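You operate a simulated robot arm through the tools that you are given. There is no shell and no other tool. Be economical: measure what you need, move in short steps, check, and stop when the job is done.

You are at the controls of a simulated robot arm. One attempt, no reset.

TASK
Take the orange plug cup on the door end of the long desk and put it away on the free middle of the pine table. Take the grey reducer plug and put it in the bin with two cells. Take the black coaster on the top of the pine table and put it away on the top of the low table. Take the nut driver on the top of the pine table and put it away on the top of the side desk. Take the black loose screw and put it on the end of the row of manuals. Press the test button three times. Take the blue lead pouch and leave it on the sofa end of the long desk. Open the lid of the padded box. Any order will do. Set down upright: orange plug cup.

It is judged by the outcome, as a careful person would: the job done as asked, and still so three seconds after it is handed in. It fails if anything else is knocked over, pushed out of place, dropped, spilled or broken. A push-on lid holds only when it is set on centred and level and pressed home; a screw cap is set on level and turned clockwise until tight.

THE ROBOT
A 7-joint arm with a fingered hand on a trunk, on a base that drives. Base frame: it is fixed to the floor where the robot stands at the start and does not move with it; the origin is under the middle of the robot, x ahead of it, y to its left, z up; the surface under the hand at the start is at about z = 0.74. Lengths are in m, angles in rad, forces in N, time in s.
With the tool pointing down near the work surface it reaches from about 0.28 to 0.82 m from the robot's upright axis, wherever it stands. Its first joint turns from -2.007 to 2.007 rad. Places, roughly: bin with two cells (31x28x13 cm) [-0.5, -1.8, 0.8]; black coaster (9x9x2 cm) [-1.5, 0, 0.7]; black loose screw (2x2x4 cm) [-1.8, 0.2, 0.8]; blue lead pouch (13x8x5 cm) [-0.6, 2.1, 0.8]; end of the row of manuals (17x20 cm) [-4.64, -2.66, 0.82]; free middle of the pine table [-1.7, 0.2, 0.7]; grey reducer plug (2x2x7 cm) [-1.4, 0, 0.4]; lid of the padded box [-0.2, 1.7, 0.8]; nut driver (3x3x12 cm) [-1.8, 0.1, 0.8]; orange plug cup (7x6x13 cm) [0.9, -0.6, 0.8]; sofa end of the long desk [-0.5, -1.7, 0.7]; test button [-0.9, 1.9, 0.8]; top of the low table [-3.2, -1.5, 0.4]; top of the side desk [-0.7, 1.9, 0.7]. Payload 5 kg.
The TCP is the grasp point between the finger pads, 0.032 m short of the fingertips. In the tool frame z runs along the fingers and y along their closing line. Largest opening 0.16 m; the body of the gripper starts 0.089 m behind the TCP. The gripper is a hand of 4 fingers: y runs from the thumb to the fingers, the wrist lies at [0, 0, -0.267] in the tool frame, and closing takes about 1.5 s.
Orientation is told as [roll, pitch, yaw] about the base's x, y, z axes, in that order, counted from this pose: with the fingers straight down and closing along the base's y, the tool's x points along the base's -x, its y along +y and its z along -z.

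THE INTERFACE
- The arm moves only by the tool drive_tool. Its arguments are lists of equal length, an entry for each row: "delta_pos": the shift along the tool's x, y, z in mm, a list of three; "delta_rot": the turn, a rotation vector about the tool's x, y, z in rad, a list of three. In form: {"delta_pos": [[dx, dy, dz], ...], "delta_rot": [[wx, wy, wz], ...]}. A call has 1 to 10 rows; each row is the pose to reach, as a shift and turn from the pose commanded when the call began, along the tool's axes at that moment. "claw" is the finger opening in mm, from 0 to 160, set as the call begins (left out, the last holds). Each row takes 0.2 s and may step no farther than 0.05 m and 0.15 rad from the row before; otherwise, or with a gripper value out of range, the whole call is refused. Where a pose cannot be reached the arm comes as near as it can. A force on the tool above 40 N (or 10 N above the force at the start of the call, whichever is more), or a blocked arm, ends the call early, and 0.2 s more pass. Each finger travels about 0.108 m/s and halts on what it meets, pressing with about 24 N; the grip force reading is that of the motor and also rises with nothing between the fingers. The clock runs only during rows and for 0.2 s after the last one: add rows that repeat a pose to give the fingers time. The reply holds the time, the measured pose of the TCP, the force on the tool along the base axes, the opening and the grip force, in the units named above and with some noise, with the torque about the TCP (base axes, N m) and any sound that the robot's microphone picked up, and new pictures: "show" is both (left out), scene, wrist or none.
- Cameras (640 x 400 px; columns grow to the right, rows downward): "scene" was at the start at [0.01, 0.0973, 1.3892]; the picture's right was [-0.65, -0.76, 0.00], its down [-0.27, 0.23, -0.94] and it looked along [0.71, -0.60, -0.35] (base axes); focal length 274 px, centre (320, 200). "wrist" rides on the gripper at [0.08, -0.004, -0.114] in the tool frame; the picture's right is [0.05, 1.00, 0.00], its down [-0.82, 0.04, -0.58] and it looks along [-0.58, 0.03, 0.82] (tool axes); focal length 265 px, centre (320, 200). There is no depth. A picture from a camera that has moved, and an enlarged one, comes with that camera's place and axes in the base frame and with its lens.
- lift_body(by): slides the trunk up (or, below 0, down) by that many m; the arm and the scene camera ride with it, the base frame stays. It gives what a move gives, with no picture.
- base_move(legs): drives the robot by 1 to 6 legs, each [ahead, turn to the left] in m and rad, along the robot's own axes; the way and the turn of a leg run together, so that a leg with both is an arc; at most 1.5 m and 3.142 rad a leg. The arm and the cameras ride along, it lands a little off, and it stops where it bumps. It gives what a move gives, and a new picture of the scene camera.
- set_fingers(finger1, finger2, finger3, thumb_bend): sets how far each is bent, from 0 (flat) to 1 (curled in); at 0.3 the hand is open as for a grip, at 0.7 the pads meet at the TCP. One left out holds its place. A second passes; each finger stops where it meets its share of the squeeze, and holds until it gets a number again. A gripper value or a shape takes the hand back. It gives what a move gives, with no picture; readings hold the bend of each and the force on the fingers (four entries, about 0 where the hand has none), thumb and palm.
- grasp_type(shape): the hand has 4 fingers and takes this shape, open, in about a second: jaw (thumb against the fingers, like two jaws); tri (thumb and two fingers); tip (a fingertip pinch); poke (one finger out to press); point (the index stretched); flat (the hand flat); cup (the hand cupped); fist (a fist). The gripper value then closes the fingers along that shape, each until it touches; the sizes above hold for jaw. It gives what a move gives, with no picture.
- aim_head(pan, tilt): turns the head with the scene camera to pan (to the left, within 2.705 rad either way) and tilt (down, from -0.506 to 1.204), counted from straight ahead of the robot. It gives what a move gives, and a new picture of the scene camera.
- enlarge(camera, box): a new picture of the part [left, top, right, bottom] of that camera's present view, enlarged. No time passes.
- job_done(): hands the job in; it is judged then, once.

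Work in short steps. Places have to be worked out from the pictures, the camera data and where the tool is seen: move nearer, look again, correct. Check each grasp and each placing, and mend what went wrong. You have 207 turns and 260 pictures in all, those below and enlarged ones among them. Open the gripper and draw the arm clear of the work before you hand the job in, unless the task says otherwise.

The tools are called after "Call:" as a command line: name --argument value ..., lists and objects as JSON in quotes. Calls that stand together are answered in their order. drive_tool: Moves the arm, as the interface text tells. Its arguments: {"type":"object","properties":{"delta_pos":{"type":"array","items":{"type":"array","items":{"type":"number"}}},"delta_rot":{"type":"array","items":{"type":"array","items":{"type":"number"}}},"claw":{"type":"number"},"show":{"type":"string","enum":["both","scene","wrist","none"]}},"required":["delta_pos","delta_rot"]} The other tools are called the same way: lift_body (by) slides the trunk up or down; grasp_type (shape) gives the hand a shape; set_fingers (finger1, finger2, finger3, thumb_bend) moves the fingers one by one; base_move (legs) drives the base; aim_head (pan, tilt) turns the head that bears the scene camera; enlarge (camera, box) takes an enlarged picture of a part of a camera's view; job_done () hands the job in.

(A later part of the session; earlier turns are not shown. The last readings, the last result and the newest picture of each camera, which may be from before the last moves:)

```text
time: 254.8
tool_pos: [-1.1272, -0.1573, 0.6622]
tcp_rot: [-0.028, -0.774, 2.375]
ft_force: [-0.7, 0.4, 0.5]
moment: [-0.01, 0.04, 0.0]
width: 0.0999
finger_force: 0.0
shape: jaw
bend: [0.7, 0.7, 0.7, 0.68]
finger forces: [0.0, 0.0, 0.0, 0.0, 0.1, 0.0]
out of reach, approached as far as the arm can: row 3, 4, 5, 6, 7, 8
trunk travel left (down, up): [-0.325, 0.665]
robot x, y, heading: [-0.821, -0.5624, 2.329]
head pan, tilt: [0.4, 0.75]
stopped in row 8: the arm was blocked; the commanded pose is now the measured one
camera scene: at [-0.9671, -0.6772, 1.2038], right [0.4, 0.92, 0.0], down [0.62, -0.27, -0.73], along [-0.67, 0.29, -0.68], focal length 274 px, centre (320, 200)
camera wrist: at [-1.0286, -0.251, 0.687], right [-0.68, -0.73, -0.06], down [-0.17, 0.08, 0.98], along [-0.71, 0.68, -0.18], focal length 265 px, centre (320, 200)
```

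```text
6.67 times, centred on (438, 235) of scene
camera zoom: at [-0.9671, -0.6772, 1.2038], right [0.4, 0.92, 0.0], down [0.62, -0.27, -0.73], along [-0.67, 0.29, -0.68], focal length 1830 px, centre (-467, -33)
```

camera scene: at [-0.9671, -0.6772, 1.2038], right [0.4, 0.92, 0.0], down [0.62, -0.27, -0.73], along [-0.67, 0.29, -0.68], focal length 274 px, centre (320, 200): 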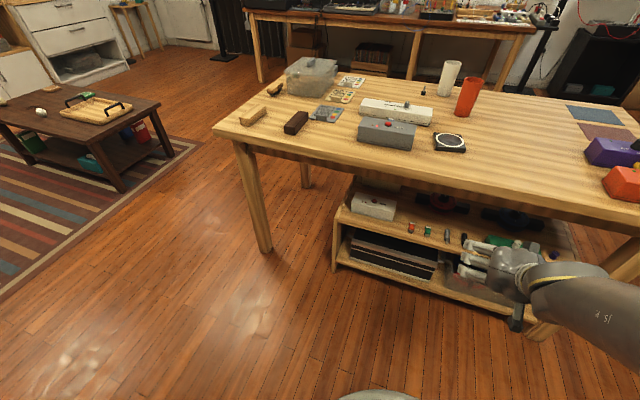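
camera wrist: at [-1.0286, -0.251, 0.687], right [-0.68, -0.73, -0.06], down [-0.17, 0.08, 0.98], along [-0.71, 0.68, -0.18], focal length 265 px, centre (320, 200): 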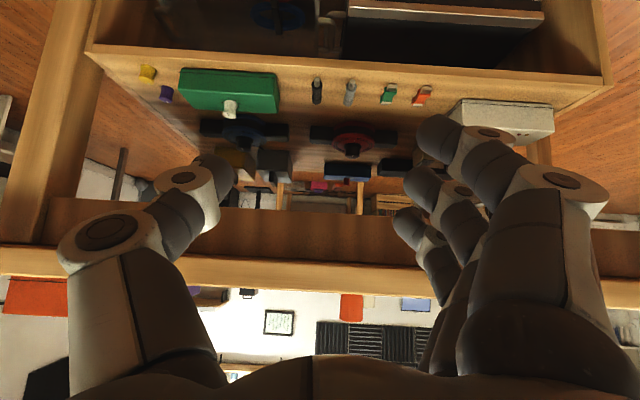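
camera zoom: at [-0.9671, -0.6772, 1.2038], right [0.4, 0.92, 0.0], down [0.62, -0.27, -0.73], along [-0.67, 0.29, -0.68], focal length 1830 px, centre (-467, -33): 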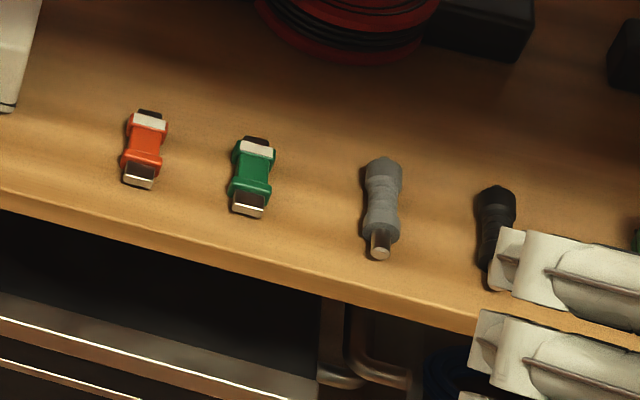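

The plug's axis runs straight out; tilt of 44° suffices. I shape the hand for a thumb–finger2 pinch (others curled) and approach to just in front.

Call:
set_fingers --finger1 1.0 --finger2 0.56 --finger3 1.0 --thumb_bend 0.56

Call:
drive_tool --delta_pos '[[-6, 8, 42], [-12, 16, 85], [-18, 24, 128], [-25, 32, 172], [-31, 40, 217], [-37, 47, 262], [-37, 47, 262]]' --delta_rot '[[0, 0, 0], [0, 0, 0], [0, 0, 0], [0, 0, 0], [0, 0, 0], [0, 0, 0], [0, 0, 0]]' --show "both"

```text
time: 255.8
tool_pos: [-1.1268, -0.1557, 0.6655]
tcp_rot: [-0.029, -0.778, 2.372]
ft_force: [0.2, 0.2, -0.6]
moment: [0.03, -0.01, 0.02]
width: 0.0578
finger_force: 0.0
shape: fingers
bend: [1.0, 0.56, 1.0, 0.56]
finger forces: [0.0, 0.0, 0.1, 0.0, 0.0, 0.1]
trunk travel left (down, up): [-0.325, 0.665]
robot x, y, heading: [-0.8167, -0.5612, 2.328]
head pan, tilt: [0.4, 0.75]
```

```text
time: 257.4
tool_pos: [-1.2045, -0.103, 0.6079]
tcp_rot: [-0.027, -0.779, 2.374]
ft_force: [-2.4, -0.8, -0.3]
moment: [0.12, -0.12, -0.16]
width: 0.0577
finger_force: 0.0
shape: fingers
bend: [1.0, 0.56, 1.0, 0.56]
finger forces: [0.0, 0.0, 0.1, 0.0, 0.0, 0.0]
out of reach, approached as far as the arm can: row 3, 4, 5, 6, 7
trunk travel left (down, up): [-0.325, 0.665]
robot x, y, heading: [-0.8192, -0.5603, 2.329]
head pan, tilt: [0.4, 0.75]
camera scene: at [-0.9689, -0.6781, 1.2042], right [0.4, 0.92, 0.0], down [0.63, -0.27, -0.73], along [-0.67, 0.29, -0.68], focal length 274 px, centre (320, 200)
camera wrist: at [-1.1057, -0.1982, 0.6317], right [-0.68, -0.73, -0.06], down [-0.17, 0.08, 0.98], along [-0.71, 0.68, -0.18], focal length 265 px, centre (320, 200)
```

scene: 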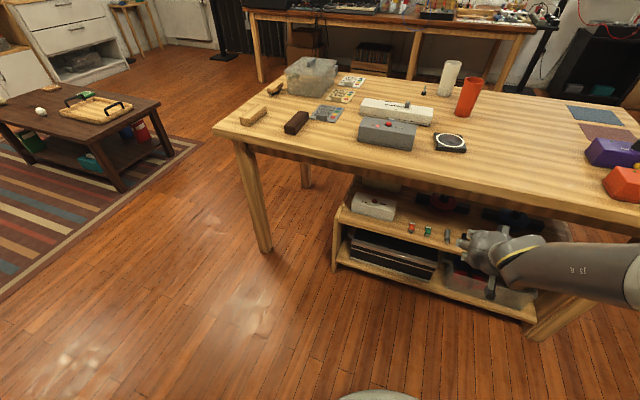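
wrist: 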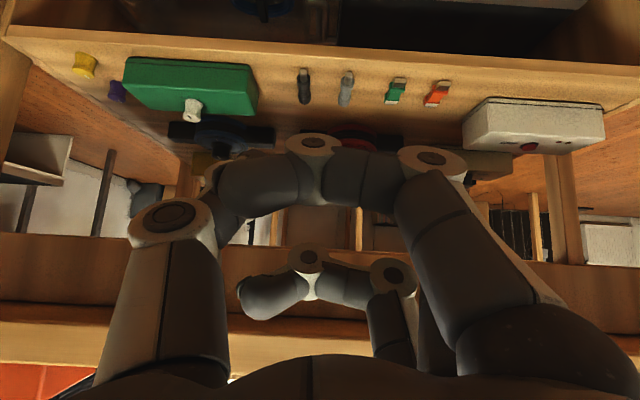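

The wrist is at its limit for this low pose; lowering the trunk should free it. I lower by 0.15 (hand stays in front of the shelf edge).

Call:
lift_body --by -0.15

Call:
drive_tool --delta_pos '[[0, 10, 35], [0, 20, 70], [0, 30, 105], [0, 37, 130], [0, 37, 130]]' --delta_rot '[[0, 0, 0], [0, 0, 0], [0, 0, 0], [0, 0, 0], [0, 0, 0]]' --show "both"

```text
time: 259.1
tool_pos: [-1.2033, -0.1011, 0.4577]
tcp_rot: [-0.025, -0.779, 2.373]
ft_force: [-0.6, -0.4, 0.1]
moment: [0.04, -0.01, 0.01]
width: 0.0579
finger_force: 0.0
shape: fingers
bend: [1.0, 0.56, 1.0, 0.56]
finger forces: [0.0, 0.0, 0.1, 0.0, 0.0, 0.0]
trunk travel left (down, up): [-0.175, 0.815]
robot x, y, heading: [-0.8162, -0.562, 2.328]
head pan, tilt: [0.4, 0.75]
```

```text
time: 260.3
tool_pos: [-1.2099, -0.1097, 0.46]
tcp_rot: [-0.026, -0.78, 2.371]
ft_force: [-0.1, -0.1, -0.4]
moment: [0.03, -0.01, -0.03]
width: 0.0579
finger_force: 0.2
shape: fingers
bend: [1.0, 0.56, 1.0, 0.56]
finger forces: [0.0, 0.1, 0.0, 0.1, 0.0, 0.1]
out of reach, approached as far as the arm can: row 1, 2, 3, 4, 5
trunk travel left (down, up): [-0.175, 0.815]
robot x, y, heading: [-0.8146, -0.5622, 2.323]
head pan, tilt: [0.4, 0.75]
camera scene: at [-0.967, -0.6772, 1.0546], right [0.4, 0.92, 0.0], down [0.62, -0.27, -0.73], along [-0.67, 0.29, -0.68], focal length 274 px, centre (320, 200)
camera wrist: at [-1.1113, -0.2048, 0.4841], right [-0.68, -0.73, -0.06], down [-0.17, 0.08, 0.98], along [-0.71, 0.68, -0.18], focal length 265 px, centre (320, 200)
```

scene: 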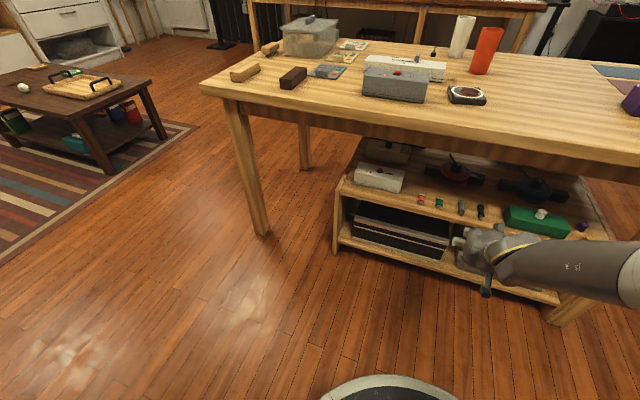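
wrist: 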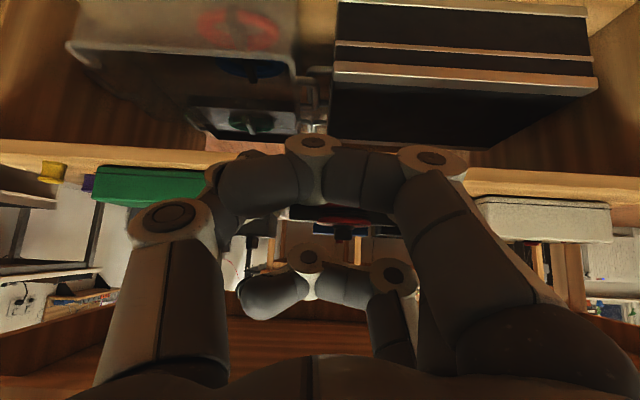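

My commanded pose ran past what the arm could reach; I bring the command back and set the base farther out so the forearm stretches more naturally.

Call:
drive_tool --delta_pos '[[-2, -8, -45], [-5, -16, -90], [-8, -25, -135], [-10, -33, -180], [-13, -41, -225], [-15, -50, -270], [-18, -58, -315], [-18, -58, -315]]' --delta_rot '[[0, 0, 0], [0, 0, 0], [0, 0, 0], [0, 0, 0], [0, 0, 0], [0, 0, 0], [0, 0, 0], [0, 0, 0]]' --show "none"

Call:
base_move --legs '[[-0.2, 0.0]]'

```text
time: 261.8
tool_pos: [-1.3123, -0.4813, 0.5452]
tcp_rot: [0.001, -0.704, -3.014]
ft_force: [-0.1, 0.1, 0.0]
moment: [-0.04, -0.01, 0.04]
width: 0.0578
finger_force: 0.0
shape: fingers
bend: [1.0, 0.56, 1.0, 0.56]
finger forces: [0.0, 0.1, 0.1, 0.0, 0.0, 0.0]
out of reach, approached as far as the arm can: row 4, 5, 6, 7
trunk travel left (down, up): [-0.175, 0.815]
robot x, y, heading: [-0.8177, -0.562, 2.326]
head pan, tilt: [0.4, 0.75]
stopped in row 7: the arm was blocked; the commanded pose is now the measured one
```

```text
time: 263.4
tool_pos: [-1.18, -0.6222, 0.5465]
tcp_rot: [0.001, -0.704, -3.012]
ft_force: [0.1, 0.8, 0.1]
moment: [-0.03, -0.02, 0.04]
width: 0.0579
finger_force: 0.0
shape: fingers
bend: [1.0, 0.56, 1.0, 0.56]
finger forces: [0.0, 0.0, 0.0, 0.0, 0.1, 0.1]
trunk travel left (down, up): [-0.175, 0.815]
robot x, y, heading: [-0.6827, -0.7019, 2.327]
head pan, tilt: [0.4, 0.75]
camera scene: at [-0.8328, -0.8193, 1.0545], right [0.4, 0.92, 0.0], down [0.63, -0.27, -0.73], along [-0.67, 0.29, -0.68], focal length 274 px, centre (320, 200)
```

scene: 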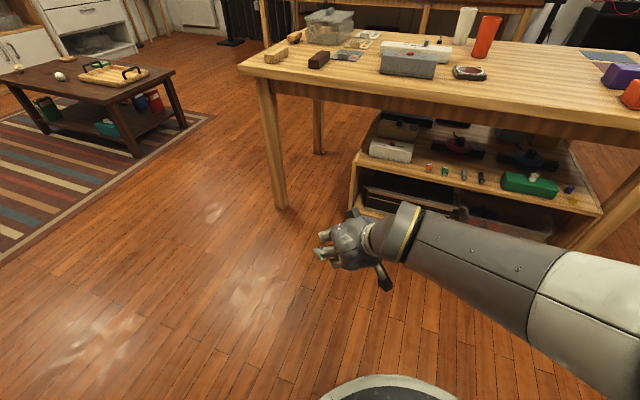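

The arm re-posed itself to the left, clear of the table. I bring it round to face the shelf from farther out.

Call:
drive_tool --delta_pos '[[11, -39, -10], [22, -78, -20], [33, -118, -30], [44, -157, -40], [56, -196, -49], [67, -235, -59], [78, -275, -69], [89, -314, -79], [100, -353, -89], [100, -353, -89]]' --delta_rot '[[0.065, 0, 0.076], [0.13, 0, 0.152], [0.194, 0, 0.229], [0.259, 0, 0.305], [0.324, 0, 0.381], [0.389, 0, 0.457], [0.453, 0, 0.534], [0.518, 0, 0.61], [0.583, 0, 0.686], [0.583, 0, 0.686]]' --show "scene"

```text
time: 265.6
tool_pos: [-1.0922, -0.2535, 0.5485]
tcp_rot: [0.0, -0.705, 2.369]
ft_force: [-0.6, -0.4, 0.9]
moment: [0.01, -0.01, 0.01]
width: 0.0576
finger_force: 0.1
shape: fingers
bend: [1.0, 0.56, 1.0, 0.56]
finger forces: [0.1, 0.0, 0.0, 0.0, 0.1, 0.1]
trunk travel left (down, up): [-0.175, 0.815]
robot x, y, heading: [-0.6802, -0.6971, 2.325]
head pan, tilt: [0.4, 0.75]
camera scene: at [-0.8327, -0.8192, 1.0546], right [0.4, 0.92, 0.0], down [0.63, -0.27, -0.73], along [-0.67, 0.29, -0.68], focal length 274 px, centre (320, 200)
```

scene: 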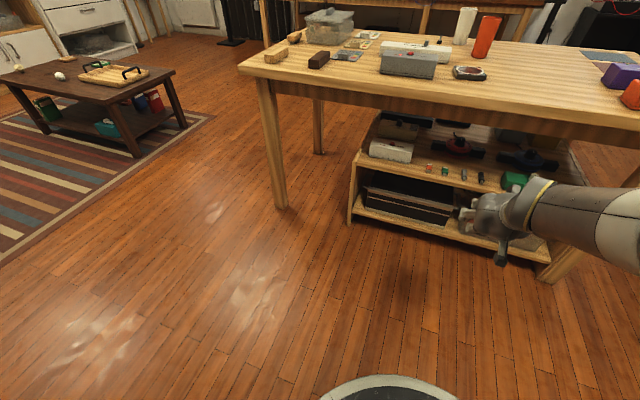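

Good. Now approach: tilt a bit more and move forward to just outside the plug (n≈-0.90, z≈0.50).

Call:
drive_tool --delta_pos '[[-28, 1, 33], [-57, 1, 66], [-85, 2, 99], [-113, 3, 132], [-141, 3, 165], [-170, 4, 198], [-198, 4, 232], [-198, 4, 232]]' --delta_rot '[[0, -0.02, 0], [0, -0.04, 0], [0, -0.06, 0], [0, -0.08, 0], [0, -0.1, 0], [0, -0.12, 0], [0, -0.145, 0], [0, -0.145, 0]]' --show "both"

```text
time: 267.4
tool_pos: [-1.3093, -0.0447, 0.501]
tcp_rot: [0.0, -0.85, 2.367]
ft_force: [0.4, 0.6, -0.2]
moment: [-0.02, 0.01, 0.01]
width: 0.0579
finger_force: 0.1
shape: fingers
bend: [1.0, 0.56, 1.0, 0.56]
finger forces: [0.1, 0.1, 0.1, 0.0, 0.0, 0.0]
trunk travel left (down, up): [-0.175, 0.815]
robot x, y, heading: [-0.685, -0.6988, 2.33]
head pan, tilt: [0.4, 0.75]
camera scene: at [-0.8328, -0.8192, 1.0546], right [0.4, 0.92, 0.0], down [0.63, -0.27, -0.73], along [-0.67, 0.29, -0.68], focal length 274 px, centre (320, 200)
camera wrist: at [-1.2069, -0.1398, 0.5156], right [-0.67, -0.74, -0.04], down [-0.1, 0.04, 0.99], along [-0.73, 0.67, -0.11], focal length 265 px, centre (320, 200)
```

scene: 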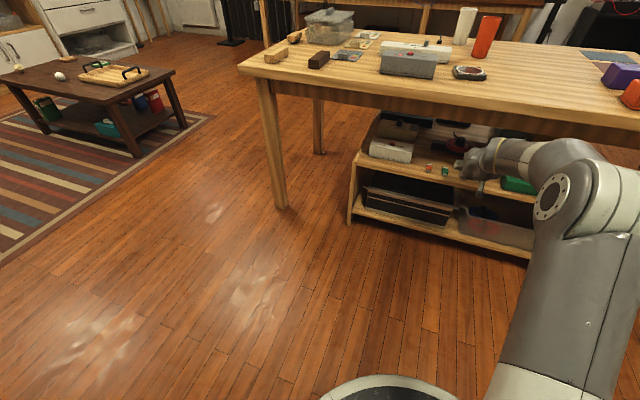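
wrist: 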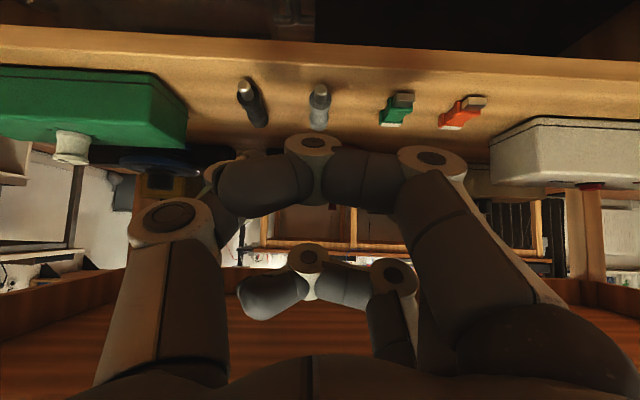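

The tool axis points right at the grey plug. I advance 80 mm along it.

Call:
drive_tool --delta_pos '[[0, 1, 25], [0, 2, 50], [0, 3, 68], [0, 3, 76], [0, 3, 76]]' --delta_rot '[[0, 0, 0], [0, 0, 0], [0, 0, 0], [0, 0, 0], [0, 0, 0]]' --show "both"

Call:
enlarge --camera "scene" --box '[410, 130, 538, 210]'

```text
time: 268.6
tool_pos: [-1.3537, -0.0087, 0.4512]
tcp_rot: [0.0, -0.85, 2.368]
ft_force: [0.1, 0.0, -0.2]
moment: [0.0, -0.01, -0.02]
width: 0.0578
finger_force: 0.0
shape: fingers
bend: [1.0, 0.56, 1.0, 0.56]
finger forces: [0.1, 0.0, 0.1, 0.0, 0.1, 0.0]
trunk travel left (down, up): [-0.175, 0.815]
robot x, y, heading: [-0.682, -0.7037, 2.334]
head pan, tilt: [0.4, 0.75]
camera scene: at [-0.8328, -0.8191, 1.0546], right [0.4, 0.92, 0.0], down [0.63, -0.27, -0.73], along [-0.67, 0.29, -0.68], focal length 274 px, centre (320, 200)
camera wrist: at [-1.2522, -0.1039, 0.4659], right [-0.67, -0.74, -0.04], down [-0.1, 0.04, 0.99], along [-0.73, 0.67, -0.11], focal length 265 px, centre (320, 200)
```

scene: 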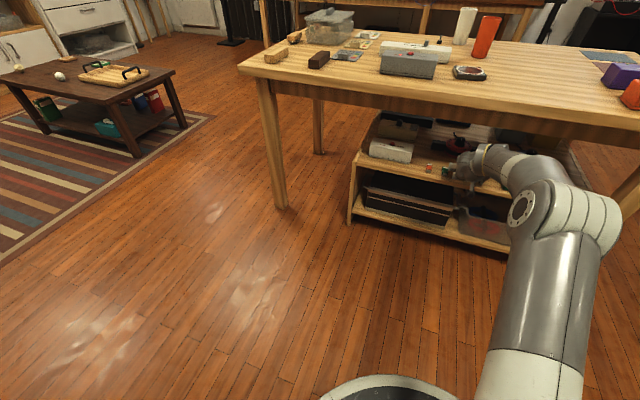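
wrist: 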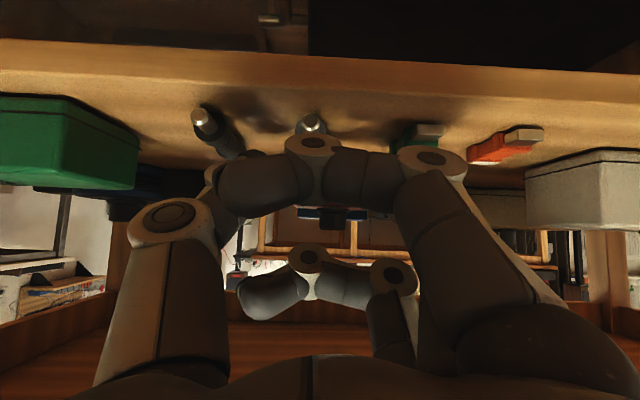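

```text
5.00 times, centred on (474, 170) of scene
camera zoom: at [-0.8328, -0.8191, 1.0546], right [0.4, 0.92, 0.0], down [0.63, -0.27, -0.73], along [-0.67, 0.29, -0.68], focal length 1372 px, centre (-450, 350)
```

zoom: 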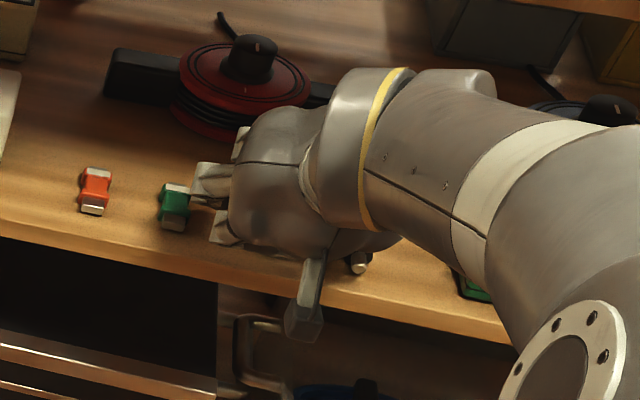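

In place. I pinch with finger 2 and thumb.

Call:
set_fingers --finger2 0.8 --thumb_bend 0.8

Call:
enlarge --camera "wrist" --box '[160, 60, 480, 260]'

```text
time: 269.6
tool_pos: [-1.3543, -0.0095, 0.4518]
tcp_rot: [0.0, -0.85, 2.368]
ft_force: [0.2, -0.2, 0.3]
moment: [-0.02, -0.02, 0.04]
width: 0.0482
finger_force: 0.0
shape: fingers
bend: [1.0, 0.78, 1.0, 0.76]
finger forces: [0.0, 0.0, 0.0, 0.1, 0.1, 0.1]
trunk travel left (down, up): [-0.175, 0.815]
robot x, y, heading: [-0.6814, -0.701, 2.329]
head pan, tilt: [0.4, 0.75]
```

```text
2.00 times, centred on (320, 160) of wrist
camera zoom: at [-1.2521, -0.104, 0.4659], right [-0.67, -0.74, -0.04], down [-0.1, 0.04, 0.99], along [-0.73, 0.67, -0.11], focal length 531 px, centre (320, 280)
```

zoom: 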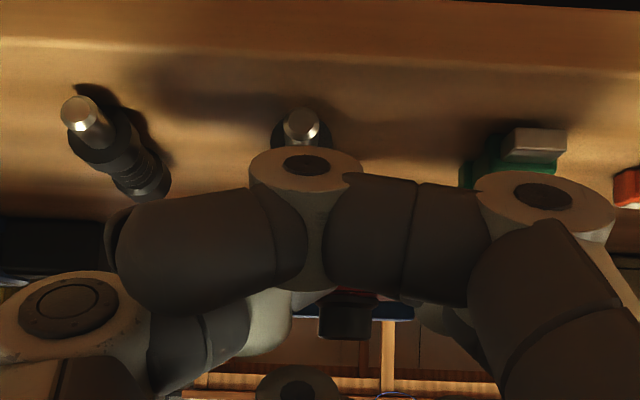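

The tips closed above the plug (no contact). I reopen, lower about 20 mm and retry.

Call:
set_fingers --finger2 0.58 --thumb_bend 0.58

Call:
drive_tool --delta_pos '[[2, 0, 8], [5, 0, 15], [7, 0, 20], [7, 0, 20]]' --delta_rot '[[0, 0, 0], [0, 0, 0], [0, 0, 0], [0, 0, 0]]' --show "none"

```text
time: 270.6
tool_pos: [-1.3544, -0.0102, 0.4509]
tcp_rot: [0.0, -0.85, 2.367]
ft_force: [-0.2, -0.5, 0.5]
moment: [-0.02, 0.0, -0.01]
width: 0.0569
finger_force: 0.1
shape: fingers
bend: [1.0, 0.57, 1.0, 0.57]
finger forces: [0.1, 0.1, 0.1, 0.0, 0.0, 0.0]
trunk travel left (down, up): [-0.175, 0.815]
robot x, y, heading: [-0.6805, -0.6982, 2.334]
head pan, tilt: [0.4, 0.75]
```

```text
time: 271.6
tool_pos: [-1.3608, -0.0037, 0.4341]
tcp_rot: [0.001, -0.849, 2.369]
ft_force: [-0.3, 0.3, 0.7]
moment: [-0.02, 0.02, -0.01]
width: 0.0573
finger_force: 0.0
shape: fingers
bend: [1.0, 0.57, 1.0, 0.57]
finger forces: [0.1, 0.0, 0.0, 0.0, 0.0, 0.1]
trunk travel left (down, up): [-0.175, 0.815]
robot x, y, heading: [-0.6848, -0.7032, 2.332]
head pan, tilt: [0.4, 0.75]
```

Call:
set_fingers --finger2 0.75 --thumb_bend 0.75

Call:
enlarge --camera "wrist" --box '[160, 60, 480, 260]'

```text
time: 272.6
tool_pos: [-1.3608, -0.0049, 0.4362]
tcp_rot: [0.002, -0.851, 2.37]
ft_force: [-1.8, 2.3, 6.5]
moment: [0.1, 0.08, -0.02]
width: 0.0496
finger_force: 8.7
shape: fingers
bend: [1.0, 0.72, 1.0, 0.73]
finger forces: [0.0, 7.6, 0.0, 0.0, 8.5, 0.0]
trunk travel left (down, up): [-0.175, 0.815]
robot x, y, heading: [-0.685, -0.6996, 2.333]
head pan, tilt: [0.4, 0.75]
```

```text
2.00 times, centred on (320, 160) of wrist
camera zoom: at [-1.2589, -0.0976, 0.4489], right [-0.67, -0.74, -0.04], down [-0.1, 0.04, 0.99], along [-0.73, 0.67, -0.1], focal length 531 px, centre (320, 280)
```

zoom: 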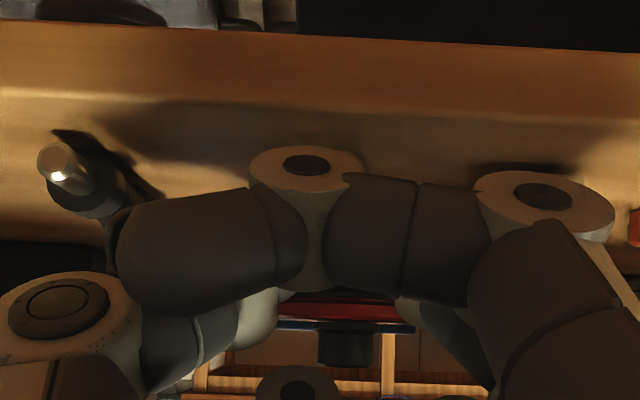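

Contact on both, but with an upward reaction, so I'm high on the plug. Reopen, lower 7 mm, close again.

Call:
set_fingers --finger2 0.6 --thumb_bend 0.6

Call:
drive_tool --delta_pos '[[3, 0, 2], [5, 0, 4], [5, 0, 4]]' --delta_rot '[[0, 0, 0], [0, 0, 0], [0, 0, 0]]' --show "none"

Call:
set_fingers --finger2 0.8 --thumb_bend 0.8

```text
time: 273.6
tool_pos: [-1.361, -0.0027, 0.4332]
tcp_rot: [0.0, -0.852, 2.369]
ft_force: [-0.5, 0.7, -0.1]
moment: [-0.03, -0.03, 0.0]
width: 0.0553
finger_force: 0.1
shape: fingers
bend: [1.0, 0.6, 1.0, 0.6]
finger forces: [0.1, 0.1, 0.0, 0.1, 0.1, 0.0]
trunk travel left (down, up): [-0.175, 0.815]
robot x, y, heading: [-0.6841, -0.7049, 2.327]
head pan, tilt: [0.4, 0.75]
```

```text
time: 274.4
tool_pos: [-1.3612, -0.0035, 0.4311]
tcp_rot: [-0.001, -0.855, 2.37]
ft_force: [-1.5, 1.0, 14.0]
moment: [0.63, -0.05, 0.05]
width: 0.0551
finger_force: 6.7
shape: fingers
bend: [1.0, 0.6, 1.0, 0.6]
finger forces: [0.0, 0.0, 0.1, 0.0, 13.4, 0.0]
trunk travel left (down, up): [-0.175, 0.815]
robot x, y, heading: [-0.6835, -0.7021, 2.329]
head pan, tilt: [0.4, 0.75]
```

```text
time: 275.4
tool_pos: [-1.3609, -0.0042, 0.4279]
tcp_rot: [-0.003, -0.849, 2.366]
ft_force: [2.0, 1.9, 6.8]
moment: [-0.01, 0.08, -0.03]
width: 0.0482
finger_force: 14.2
shape: fingers
bend: [1.0, 0.71, 1.0, 0.75]
finger forces: [0.0, 13.8, 0.0, 0.0, 13.8, 0.0]
trunk travel left (down, up): [-0.175, 0.815]
robot x, y, heading: [-0.6838, -0.699, 2.33]
head pan, tilt: [0.4, 0.75]
```

Now both press with 13.8 N. I lift 25 mm and check.

Call:
drive_tool --delta_pos '[[-6, 0, -5], [-12, 0, -10], [-19, 0, -17], [-19, 0, -17]]' --delta_rot '[[0, 0, 0], [0, 0, 0], [0, 0, 0], [0, 0, 0]]' --show "wrist"

Call:
enlarge --camera "scene" --box '[410, 130, 538, 210]'

```text
time: 276.4
tool_pos: [-1.3598, -0.0041, 0.4538]
tcp_rot: [0.0, -0.851, 2.369]
ft_force: [0.2, 0.3, 0.2]
moment: [-0.01, -0.02, 0.05]
width: 0.0481
finger_force: 6.1
shape: fingers
bend: [1.0, 0.71, 1.0, 0.78]
finger forces: [0.1, 5.5, 0.0, 0.0, 6.5, 0.1]
trunk travel left (down, up): [-0.175, 0.815]
robot x, y, heading: [-0.684, -0.7034, 2.328]
head pan, tilt: [0.4, 0.75]
camera wrist: at [-1.2584, -0.0982, 0.4673], right [-0.67, -0.74, -0.04], down [-0.1, 0.04, 0.99], along [-0.73, 0.67, -0.11], focal length 265 px, centre (320, 200)
```

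wrist: 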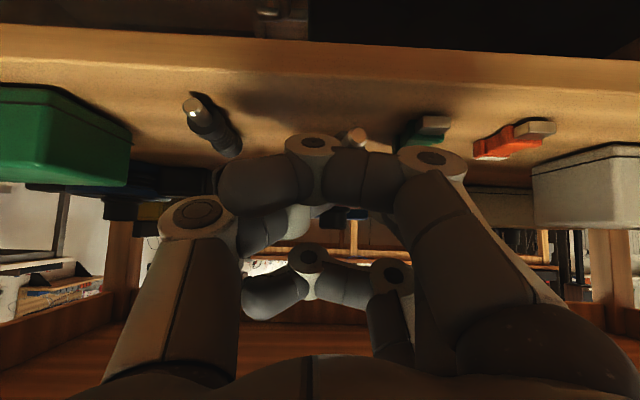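

```text
5.00 times, centred on (474, 170) of scene
camera zoom: at [-0.8328, -0.8191, 1.0546], right [0.4, 0.92, 0.0], down [0.63, -0.27, -0.73], along [-0.67, 0.29, -0.68], focal length 1372 px, centre (-450, 350)
```

zoom: 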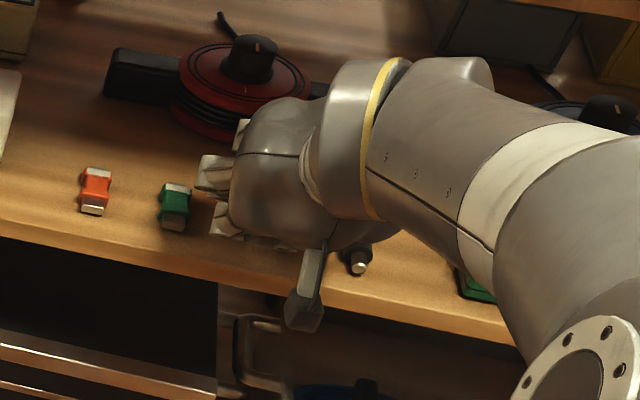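

The plug appears lifted, held with ~6 N. I tighten the pinch before withdrawing.

Call:
set_fingers --finger2 0.9 --thumb_bend 0.95

Call:
enlarge --camera "wrist" --box '[160, 60, 480, 260]'

```text
time: 277.4
tool_pos: [-1.36, -0.0039, 0.4527]
tcp_rot: [0.001, -0.849, 2.368]
ft_force: [-0.4, 0.3, 0.0]
moment: [0.02, 0.01, -0.01]
width: 0.0471
finger_force: 0.1
shape: fingers
bend: [1.0, 0.83, 1.0, 0.95]
finger forces: [0.0, 0.0, 0.0, 0.1, 0.1, 0.0]
trunk travel left (down, up): [-0.175, 0.815]
robot x, y, heading: [-0.6823, -0.7023, 2.331]
head pan, tilt: [0.4, 0.75]
```

```text
2.00 times, centred on (320, 160) of wrist
camera zoom: at [-1.2584, -0.0981, 0.4673], right [-0.67, -0.74, -0.04], down [-0.1, 0.04, 0.99], along [-0.73, 0.67, -0.11], focal length 531 px, centre (320, 280)
```

zoom: 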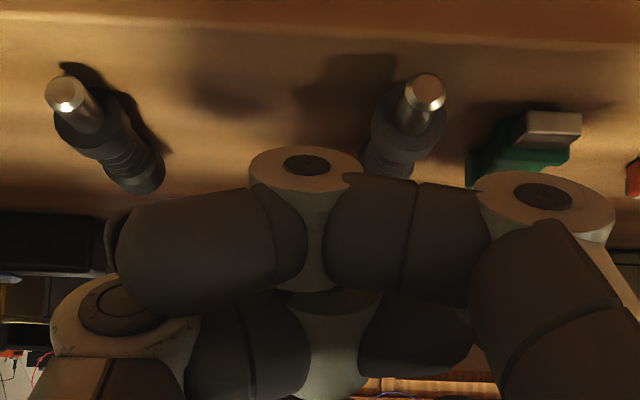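

The plug slipped and settled ~3 cm toward the green one (still parallel, u≈-0.983). New plan: press it from above with one finger and drag it outward so it overhangs the shelf edge, then grip the overhang with the full jaw. First raise and re-shape.

Call:
drive_tool --delta_pos '[[-19, 0, -17], [-41, 0, -36], [-41, 0, -36]]' --delta_rot '[[0, 0, 0], [0, 0, 0], [0, 0, 0]]' --show "none"

Call:
set_fingers --finger1 0.6 --finger2 1.0 --finger3 1.0 --thumb_bend 1.0

Call:
enlarge --camera "wrist" --box '[0, 0, 640, 400]'

```text
time: 278.2
tool_pos: [-1.3607, -0.0058, 0.5076]
tcp_rot: [0.0, -0.849, 2.369]
ft_force: [0.7, 0.7, 0.0]
moment: [0.03, 0.02, -0.03]
width: 0.0474
finger_force: 0.0
shape: fingers
bend: [1.0, 0.84, 1.0, 0.95]
finger forces: [0.0, 0.0, 0.0, 0.0, 0.0, 0.0]
trunk travel left (down, up): [-0.175, 0.815]
robot x, y, heading: [-0.684, -0.7023, 2.328]
head pan, tilt: [0.4, 0.75]
```

```text
time: 279.2
tool_pos: [-1.3593, -0.0048, 0.508]
tcp_rot: [0.0, -0.85, 2.368]
ft_force: [0.3, -0.1, -0.5]
moment: [0.0, -0.02, 0.03]
width: 0.0461
finger_force: 0.0
shape: fingers
bend: [0.6, 0.94, 1.0, 1.0]
finger forces: [0.0, 0.0, 0.0, 0.0, 0.1, 0.1]
trunk travel left (down, up): [-0.175, 0.815]
robot x, y, heading: [-0.6821, -0.7036, 2.327]
head pan, tilt: [0.4, 0.75]
```

```text
1.00 times, centred on (320, 200) of wrist (not enlarged: the box is as wide or as high as the picture)
camera zoom: at [-1.2583, -0.0996, 0.5211], right [-0.67, -0.74, -0.04], down [-0.1, 0.04, 0.99], along [-0.73, 0.67, -0.11], focal length 265 px, centre (320, 200)
```

zoom: 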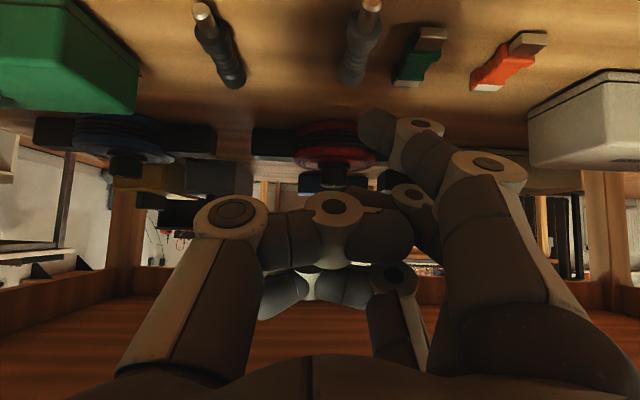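

Finger 1 is right over the plug. I press down on it gently.

Call:
drive_tool --delta_pos '[[11, -5, 10], [19, -5, 17], [23, -5, 20], [26, -5, 23], [29, -5, 25], [29, -5, 25]]' --delta_rot '[[0, 0, 0], [0, 0, 0], [0, 0, 0], [0, 0, 0], [0, 0, 0], [0, 0, 0]]' --show "wrist"

```text
time: 280.6
tool_pos: [-1.3571, 0.0007, 0.4684]
tcp_rot: [0.0, -0.848, 2.369]
ft_force: [-0.2, -0.7, 1.7]
moment: [-0.03, 0.05, 0.02]
width: 0.0464
finger_force: 0.4
shape: fingers
bend: [0.6, 0.94, 1.0, 1.0]
finger forces: [1.0, 0.0, 0.1, 0.0, 0.1, 0.1]
trunk travel left (down, up): [-0.175, 0.815]
robot x, y, heading: [-0.6866, -0.6999, 2.331]
head pan, tilt: [0.4, 0.75]
camera wrist: at [-1.2553, -0.0931, 0.483], right [-0.67, -0.74, -0.04], down [-0.1, 0.04, 0.99], along [-0.73, 0.67, -0.11], focal length 265 px, centre (320, 200)
```

wrist: 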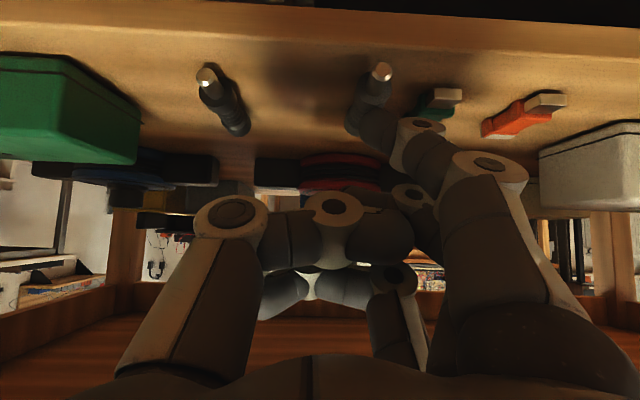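

Touching. Press 5 mm more and drag 45 mm outward.

Call:
drive_tool --delta_pos '[[4, 0, 3], [9, 0, -3], [14, 0, -9], [19, 0, -15], [24, 0, -20], [29, 0, -26], [33, 0, -31]]' --delta_rot '[[0, 0, 0], [0, 0, 0], [0, 0, 0], [0, 0, 0], [0, 0, 0], [0, 0, 0], [0, 0, 0]]' --show "wrist"

```text
time: 282.2
tool_pos: [-1.3227, -0.0307, 0.4627]
tcp_rot: [0.001, -0.849, 2.369]
ft_force: [-0.2, -0.4, 0.2]
moment: [0.01, -0.03, 0.02]
width: 0.0464
finger_force: 0.0
shape: fingers
bend: [0.6, 0.94, 1.0, 1.0]
finger forces: [0.0, 0.0, 0.0, 0.0, 0.1, 0.1]
trunk travel left (down, up): [-0.175, 0.815]
robot x, y, heading: [-0.6846, -0.6998, 2.328]
head pan, tilt: [0.4, 0.75]
camera wrist: at [-1.2213, -0.125, 0.4783], right [-0.67, -0.74, -0.04], down [-0.1, 0.04, 0.99], along [-0.73, 0.67, -0.11], focal length 265 px, centre (320, 200)
```

wrist: 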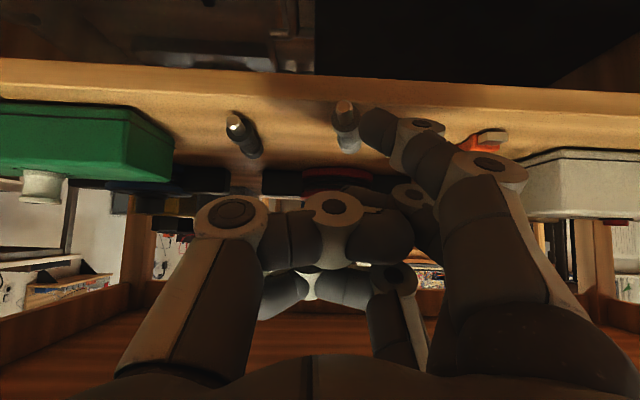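

The plug rolled to u≈-0.963, front end at n≈-0.938 – now clear of the green one. I'll pinch it and drag it out without lifting. Raise and re-shape first.

Call:
drive_tool --delta_pos '[[-15, 0, -13], [-30, 0, -26], [-30, 0, -26]]' --delta_rot '[[0, 0, 0], [0, 0, 0], [0, 0, 0]]' --show "none"

Call:
set_fingers --finger1 1.0 --finger2 0.6 --finger3 1.0 --thumb_bend 0.6

Call:
enlarge --camera "wrist" --box '[160, 30, 480, 230]'

```text
time: 283.0
tool_pos: [-1.3255, -0.03, 0.5034]
tcp_rot: [-0.001, -0.85, 2.371]
ft_force: [0.0, 0.2, 0.5]
moment: [-0.01, 0.03, 0.0]
width: 0.0461
finger_force: 0.1
shape: fingers
bend: [0.6, 0.94, 1.0, 1.0]
finger forces: [0.0, 0.1, 0.0, 0.0, 0.1, 0.1]
trunk travel left (down, up): [-0.175, 0.815]
robot x, y, heading: [-0.6837, -0.7014, 2.328]
head pan, tilt: [0.4, 0.75]
```

```text
time: 284.0
tool_pos: [-1.3235, -0.0301, 0.5043]
tcp_rot: [0.0, -0.851, 2.368]
ft_force: [-0.5, -0.1, 0.0]
moment: [0.02, 0.0, -0.02]
width: 0.0554
finger_force: 0.0
shape: fingers
bend: [1.0, 0.6, 1.0, 0.6]
finger forces: [0.0, 0.1, 0.0, 0.0, 0.0, 0.0]
trunk travel left (down, up): [-0.175, 0.815]
robot x, y, heading: [-0.6832, -0.6985, 2.33]
head pan, tilt: [0.4, 0.75]
```

```text
2.00 times, centred on (320, 130) of wrist
camera zoom: at [-1.2229, -0.1247, 0.5185], right [-0.67, -0.74, -0.04], down [-0.1, 0.04, 0.99], along [-0.73, 0.67, -0.11], focal length 531 px, centre (320, 340)
```

zoom: 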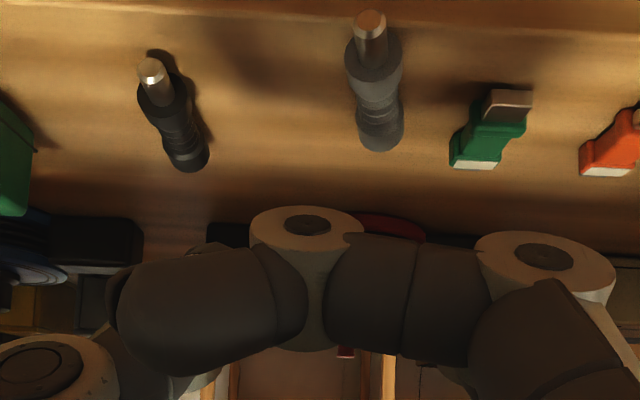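

Plug centre at (-1.374,-0.010). I move in around it.

Call:
drive_tool --delta_pos '[[12, 20, 18], [24, 20, 37], [33, 20, 50], [38, 20, 58], [40, 20, 61], [40, 20, 61]]' --delta_rot '[[0, 0, 0], [0, 0, 0], [0, 0, 0], [0, 0, 0], [0, 0, 0], [0, 0, 0]]' --show "wrist"

```text
time: 285.4
tool_pos: [-1.3516, -0.032, 0.4325]
tcp_rot: [0.001, -0.852, 2.369]
ft_force: [-0.7, -0.6, 0.1]
moment: [0.0, 0.0, -0.03]
width: 0.0552
finger_force: 0.0
shape: fingers
bend: [1.0, 0.6, 1.0, 0.6]
finger forces: [0.0, 0.0, 0.0, 0.0, 0.0, 0.0]
trunk travel left (down, up): [-0.175, 0.815]
robot x, y, heading: [-0.6858, -0.7025, 2.327]
head pan, tilt: [0.4, 0.75]
camera wrist: at [-1.2495, -0.1265, 0.4473], right [-0.67, -0.74, -0.04], down [-0.1, 0.04, 0.99], along [-0.73, 0.67, -0.11], focal length 265 px, centre (320, 200)
```

wrist: 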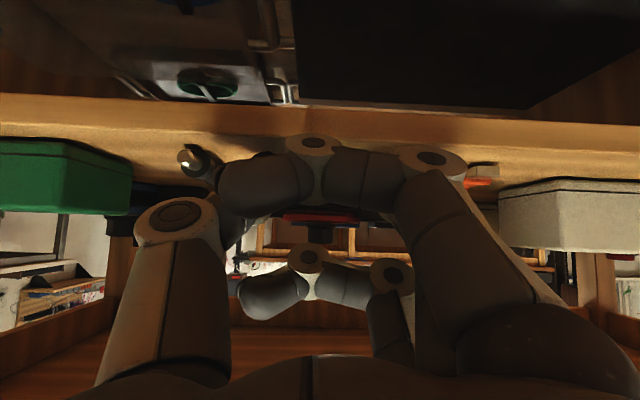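

Pinch.

Call:
set_fingers --finger2 0.8 --thumb_bend 0.8

```text
time: 286.4
tool_pos: [-1.3517, -0.0313, 0.4361]
tcp_rot: [0.0, -0.854, 2.369]
ft_force: [-0.7, 3.3, 10.2]
moment: [0.16, 0.16, -0.08]
width: 0.0482
finger_force: 11.7
shape: fingers
bend: [1.0, 0.71, 1.0, 0.75]
finger forces: [0.0, 10.1, 0.0, 0.0, 12.7, 0.0]
trunk travel left (down, up): [-0.175, 0.815]
robot x, y, heading: [-0.6854, -0.7016, 2.332]
head pan, tilt: [0.4, 0.75]
```

Gripped (≈11 N). Drag 32 mm outward along the shelf.

Call:
drive_tool --delta_pos '[[4, 0, -4], [8, 0, -9], [13, 0, -15], [17, 0, -20], [21, 0, -24], [21, 0, -24]]' --delta_rot '[[0, 0, 0], [0, 0, 0], [0, 0, 0], [0, 0, 0], [0, 0, 0], [0, 0, 0]]' --show "wrist"

Call:
enlarge --camera "scene" --box '[410, 130, 538, 210]'

```text
time: 287.8
tool_pos: [-1.3289, -0.0558, 0.4337]
tcp_rot: [0.001, -0.85, 2.37]
ft_force: [-0.1, -0.2, -0.4]
moment: [-0.02, -0.01, 0.03]
width: 0.0483
finger_force: 9.2
shape: fingers
bend: [1.0, 0.71, 1.0, 0.76]
finger forces: [0.0, 9.3, 0.0, 0.0, 9.7, 0.0]
trunk travel left (down, up): [-0.175, 0.815]
robot x, y, heading: [-0.6799, -0.7015, 2.334]
head pan, tilt: [0.4, 0.75]
camera wrist: at [-1.2269, -0.1494, 0.4485], right [-0.67, -0.74, -0.04], down [-0.1, 0.04, 0.99], along [-0.73, 0.67, -0.11], focal length 265 px, centre (320, 200)
```

wrist: 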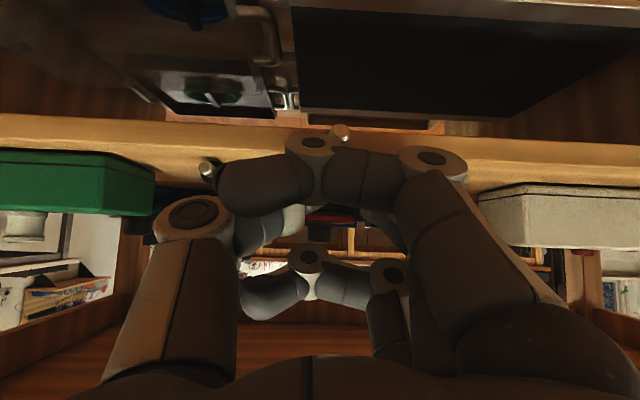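

```text
5.00 times, centred on (474, 170) of scene
camera zoom: at [-0.8328, -0.8191, 1.0546], right [0.4, 0.92, 0.0], down [0.63, -0.27, -0.73], along [-0.67, 0.29, -0.68], focal length 1372 px, centre (-450, 350)
```

zoom: 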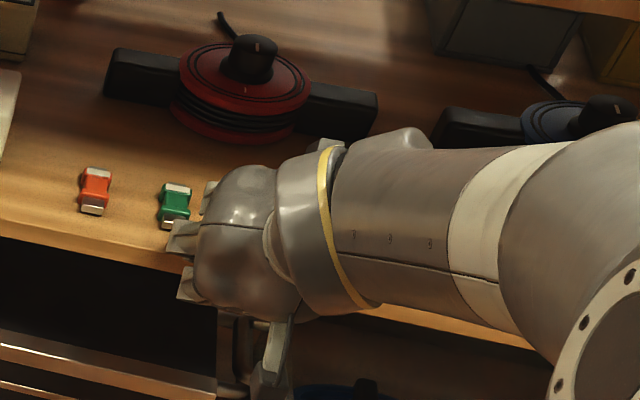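

It follows, gripped at ~9.5 N, likely overhanging already. That's ample for such a light part as long as I don't re-squeeze, so I lift slowly and withdraw outward.

Call:
drive_tool --delta_pos '[[-4, 0, -4], [-8, 0, -8], [-12, 0, -14], [-12, 0, -30], [-12, 0, -50], [-12, 0, -70], [-12, 0, -90]]' --delta_rot '[[0, 0, 0], [0, 0, 0], [0, 0, 0], [0, 0, 0], [0, 0, 0], [0, 0, 0], [0, 0, 0]]' --show "wrist"

Call:
enlarge --camera "scene" --box '[410, 130, 570, 230]'

```text
time: 289.4
tool_pos: [-1.2872, -0.095, 0.5003]
tcp_rot: [0.0, -0.849, 2.368]
ft_force: [-0.4, 0.2, -1.1]
moment: [0.0, 0.02, 0.02]
width: 0.0482
finger_force: 9.6
shape: fingers
bend: [1.0, 0.71, 1.0, 0.76]
finger forces: [0.0, 9.5, 0.1, 0.1, 9.6, 0.1]
trunk travel left (down, up): [-0.175, 0.815]
robot x, y, heading: [-0.6833, -0.6989, 2.33]
head pan, tilt: [0.4, 0.75]
camera wrist: at [-1.1842, -0.1898, 0.5144], right [-0.67, -0.74, -0.04], down [-0.11, 0.04, 0.99], along [-0.73, 0.67, -0.11], focal length 265 px, centre (320, 200)
```

wrist: 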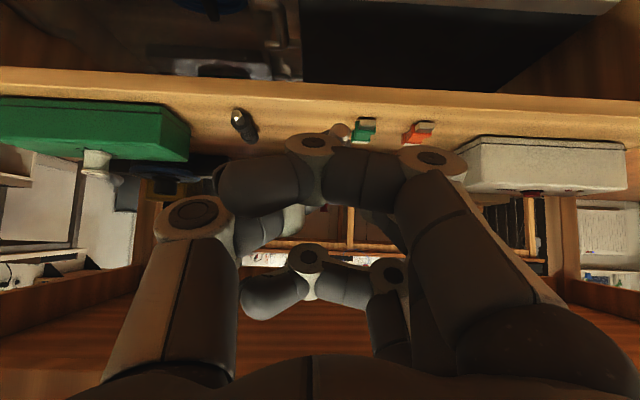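

```text
4.00 times, centred on (490, 180) of scene
camera zoom: at [-0.833, -0.8189, 1.0546], right [0.4, 0.92, 0.0], down [0.63, -0.27, -0.73], along [-0.67, 0.29, -0.68], focal length 1098 px, centre (-360, 280)
```

zoom: 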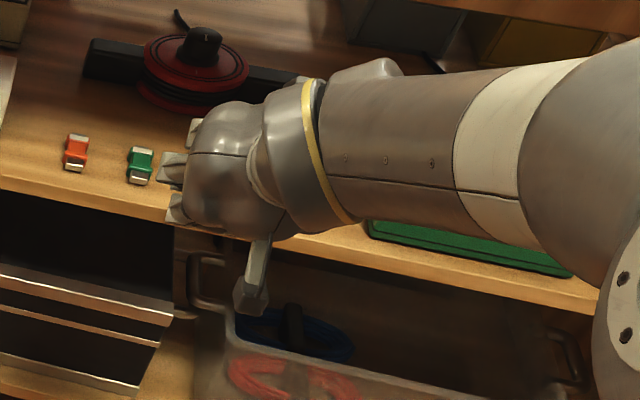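

Held steadily (9.5 N). I withdraw horizontally away from the shelf.

Call:
drive_tool --delta_pos '[[32, 0, -37], [64, 0, -74], [96, 0, -111], [128, 0, -148], [160, 0, -185], [160, 0, -185]]' --delta_rot '[[0, 0, 0], [0, 0, 0], [0, 0, 0], [0, 0, 0], [0, 0, 0], [0, 0, 0]]' --show "both"

```text
time: 290.8
tool_pos: [-1.113, -0.2646, 0.5028]
tcp_rot: [-0.001, -0.849, 2.369]
ft_force: [-0.4, -0.2, -0.4]
moment: [-0.01, 0.02, -0.01]
width: 0.0483
finger_force: 9.8
shape: fingers
bend: [1.0, 0.71, 1.0, 0.76]
finger forces: [0.0, 9.7, 0.0, 0.0, 9.4, 0.0]
trunk travel left (down, up): [-0.175, 0.815]
robot x, y, heading: [-0.6845, -0.709, 2.327]
head pan, tilt: [0.4, 0.75]
camera scene: at [-0.8328, -0.8191, 1.0546], right [0.4, 0.92, 0.0], down [0.63, -0.27, -0.73], along [-0.67, 0.29, -0.68], focal length 274 px, centre (320, 200)
camera wrist: at [-1.0118, -0.359, 0.517], right [-0.67, -0.74, -0.04], down [-0.1, 0.04, 0.99], along [-0.73, 0.67, -0.11], focal length 265 px, centre (320, 200)
```

scene: 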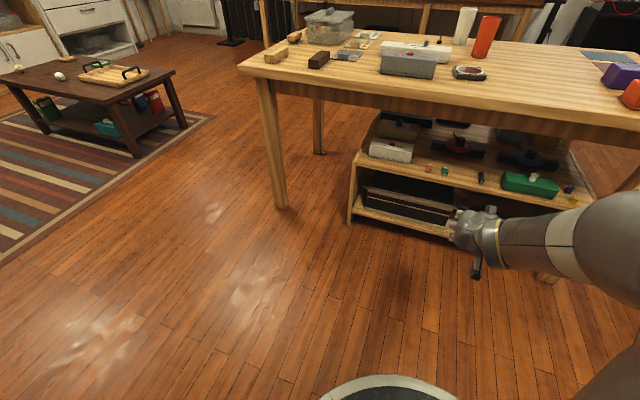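
wrist: 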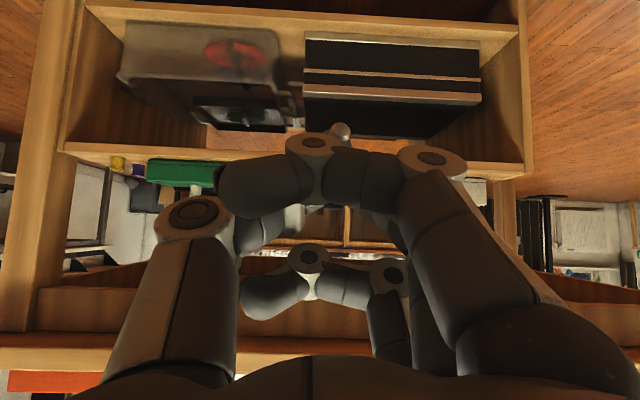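

The plug is in hand. I raise the trunk and drive to the two-cell bin.

Call:
lift_body --by 0.6

Call:
base_move --legs '[[0.0, 1.6], [0.62, 0.0], [0.0, 1.571]]'

Call:
aim_head --pan 0.3 --tilt 0.75

```text
refused: 0.6 is not a number from -0.4 to 0.4
```

```text
time: 300.8
tool_pos: [-0.9311, -1.697, 0.4964]
tcp_rot: [0.004, -0.833, -1.222]
ft_force: [-7.3, 6.7, 3.1]
moment: [0.02, -0.03, 0.11]
width: 0.0489
finger_force: 2.6
shape: fingers
bend: [1.0, 0.74, 1.0, 0.73]
finger forces: [0.0, 4.4, 0.0, 0.0, 0.1, 0.0]
trunk travel left (down, up): [-0.175, 0.815]
robot x, y, heading: [-1.1292, -1.1245, -1.228]
head pan, tilt: [0.4, 0.75]
stopped in leg 3: the force on the tool passed its limit at 62 N (the readings are from after the stop); the commanded pose is now the measured one
camera scene: at [-0.9492, -1.0761, 1.0547], right [-0.74, -0.67, 0.0], down [-0.46, 0.5, -0.73], along [0.49, -0.54, -0.68], focal length 274 px, centre (320, 200)
```

scene: 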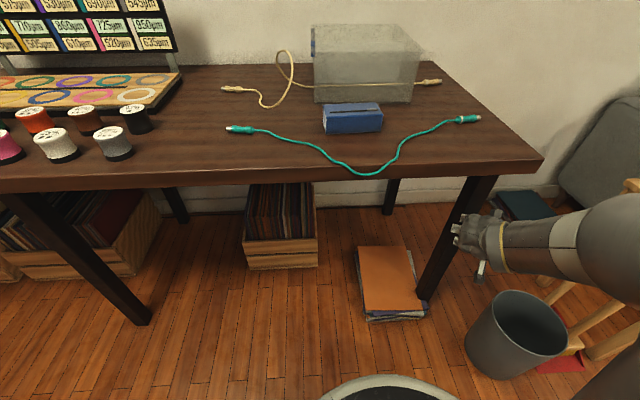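

```text
time: 301.4
tool_pos: [-0.9298, -1.6974, 0.496]
tcp_rot: [0.002, -0.83, -1.222]
ft_force: [-11.7, 11.0, 1.3]
moment: [0.1, 0.04, 0.18]
width: 0.0489
finger_force: 2.8
shape: fingers
bend: [1.0, 0.74, 1.0, 0.73]
finger forces: [0.1, 7.1, 0.1, 0.0, 0.1, 0.0]
trunk travel left (down, up): [-0.175, 0.815]
robot x, y, heading: [-1.1321, -1.1217, -1.232]
head pan, tilt: [0.3, 0.75]
camera scene: at [-0.9557, -1.0812, 1.0547], right [-0.8, -0.6, 0.0], down [-0.41, 0.55, -0.73], along [0.44, -0.59, -0.68], focal length 274 px, centre (320, 200)
```

scene: 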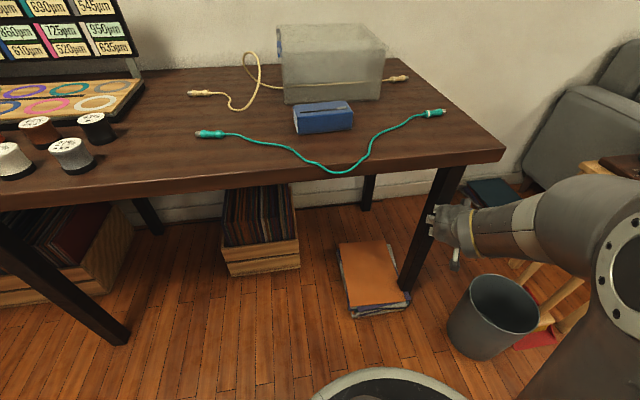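

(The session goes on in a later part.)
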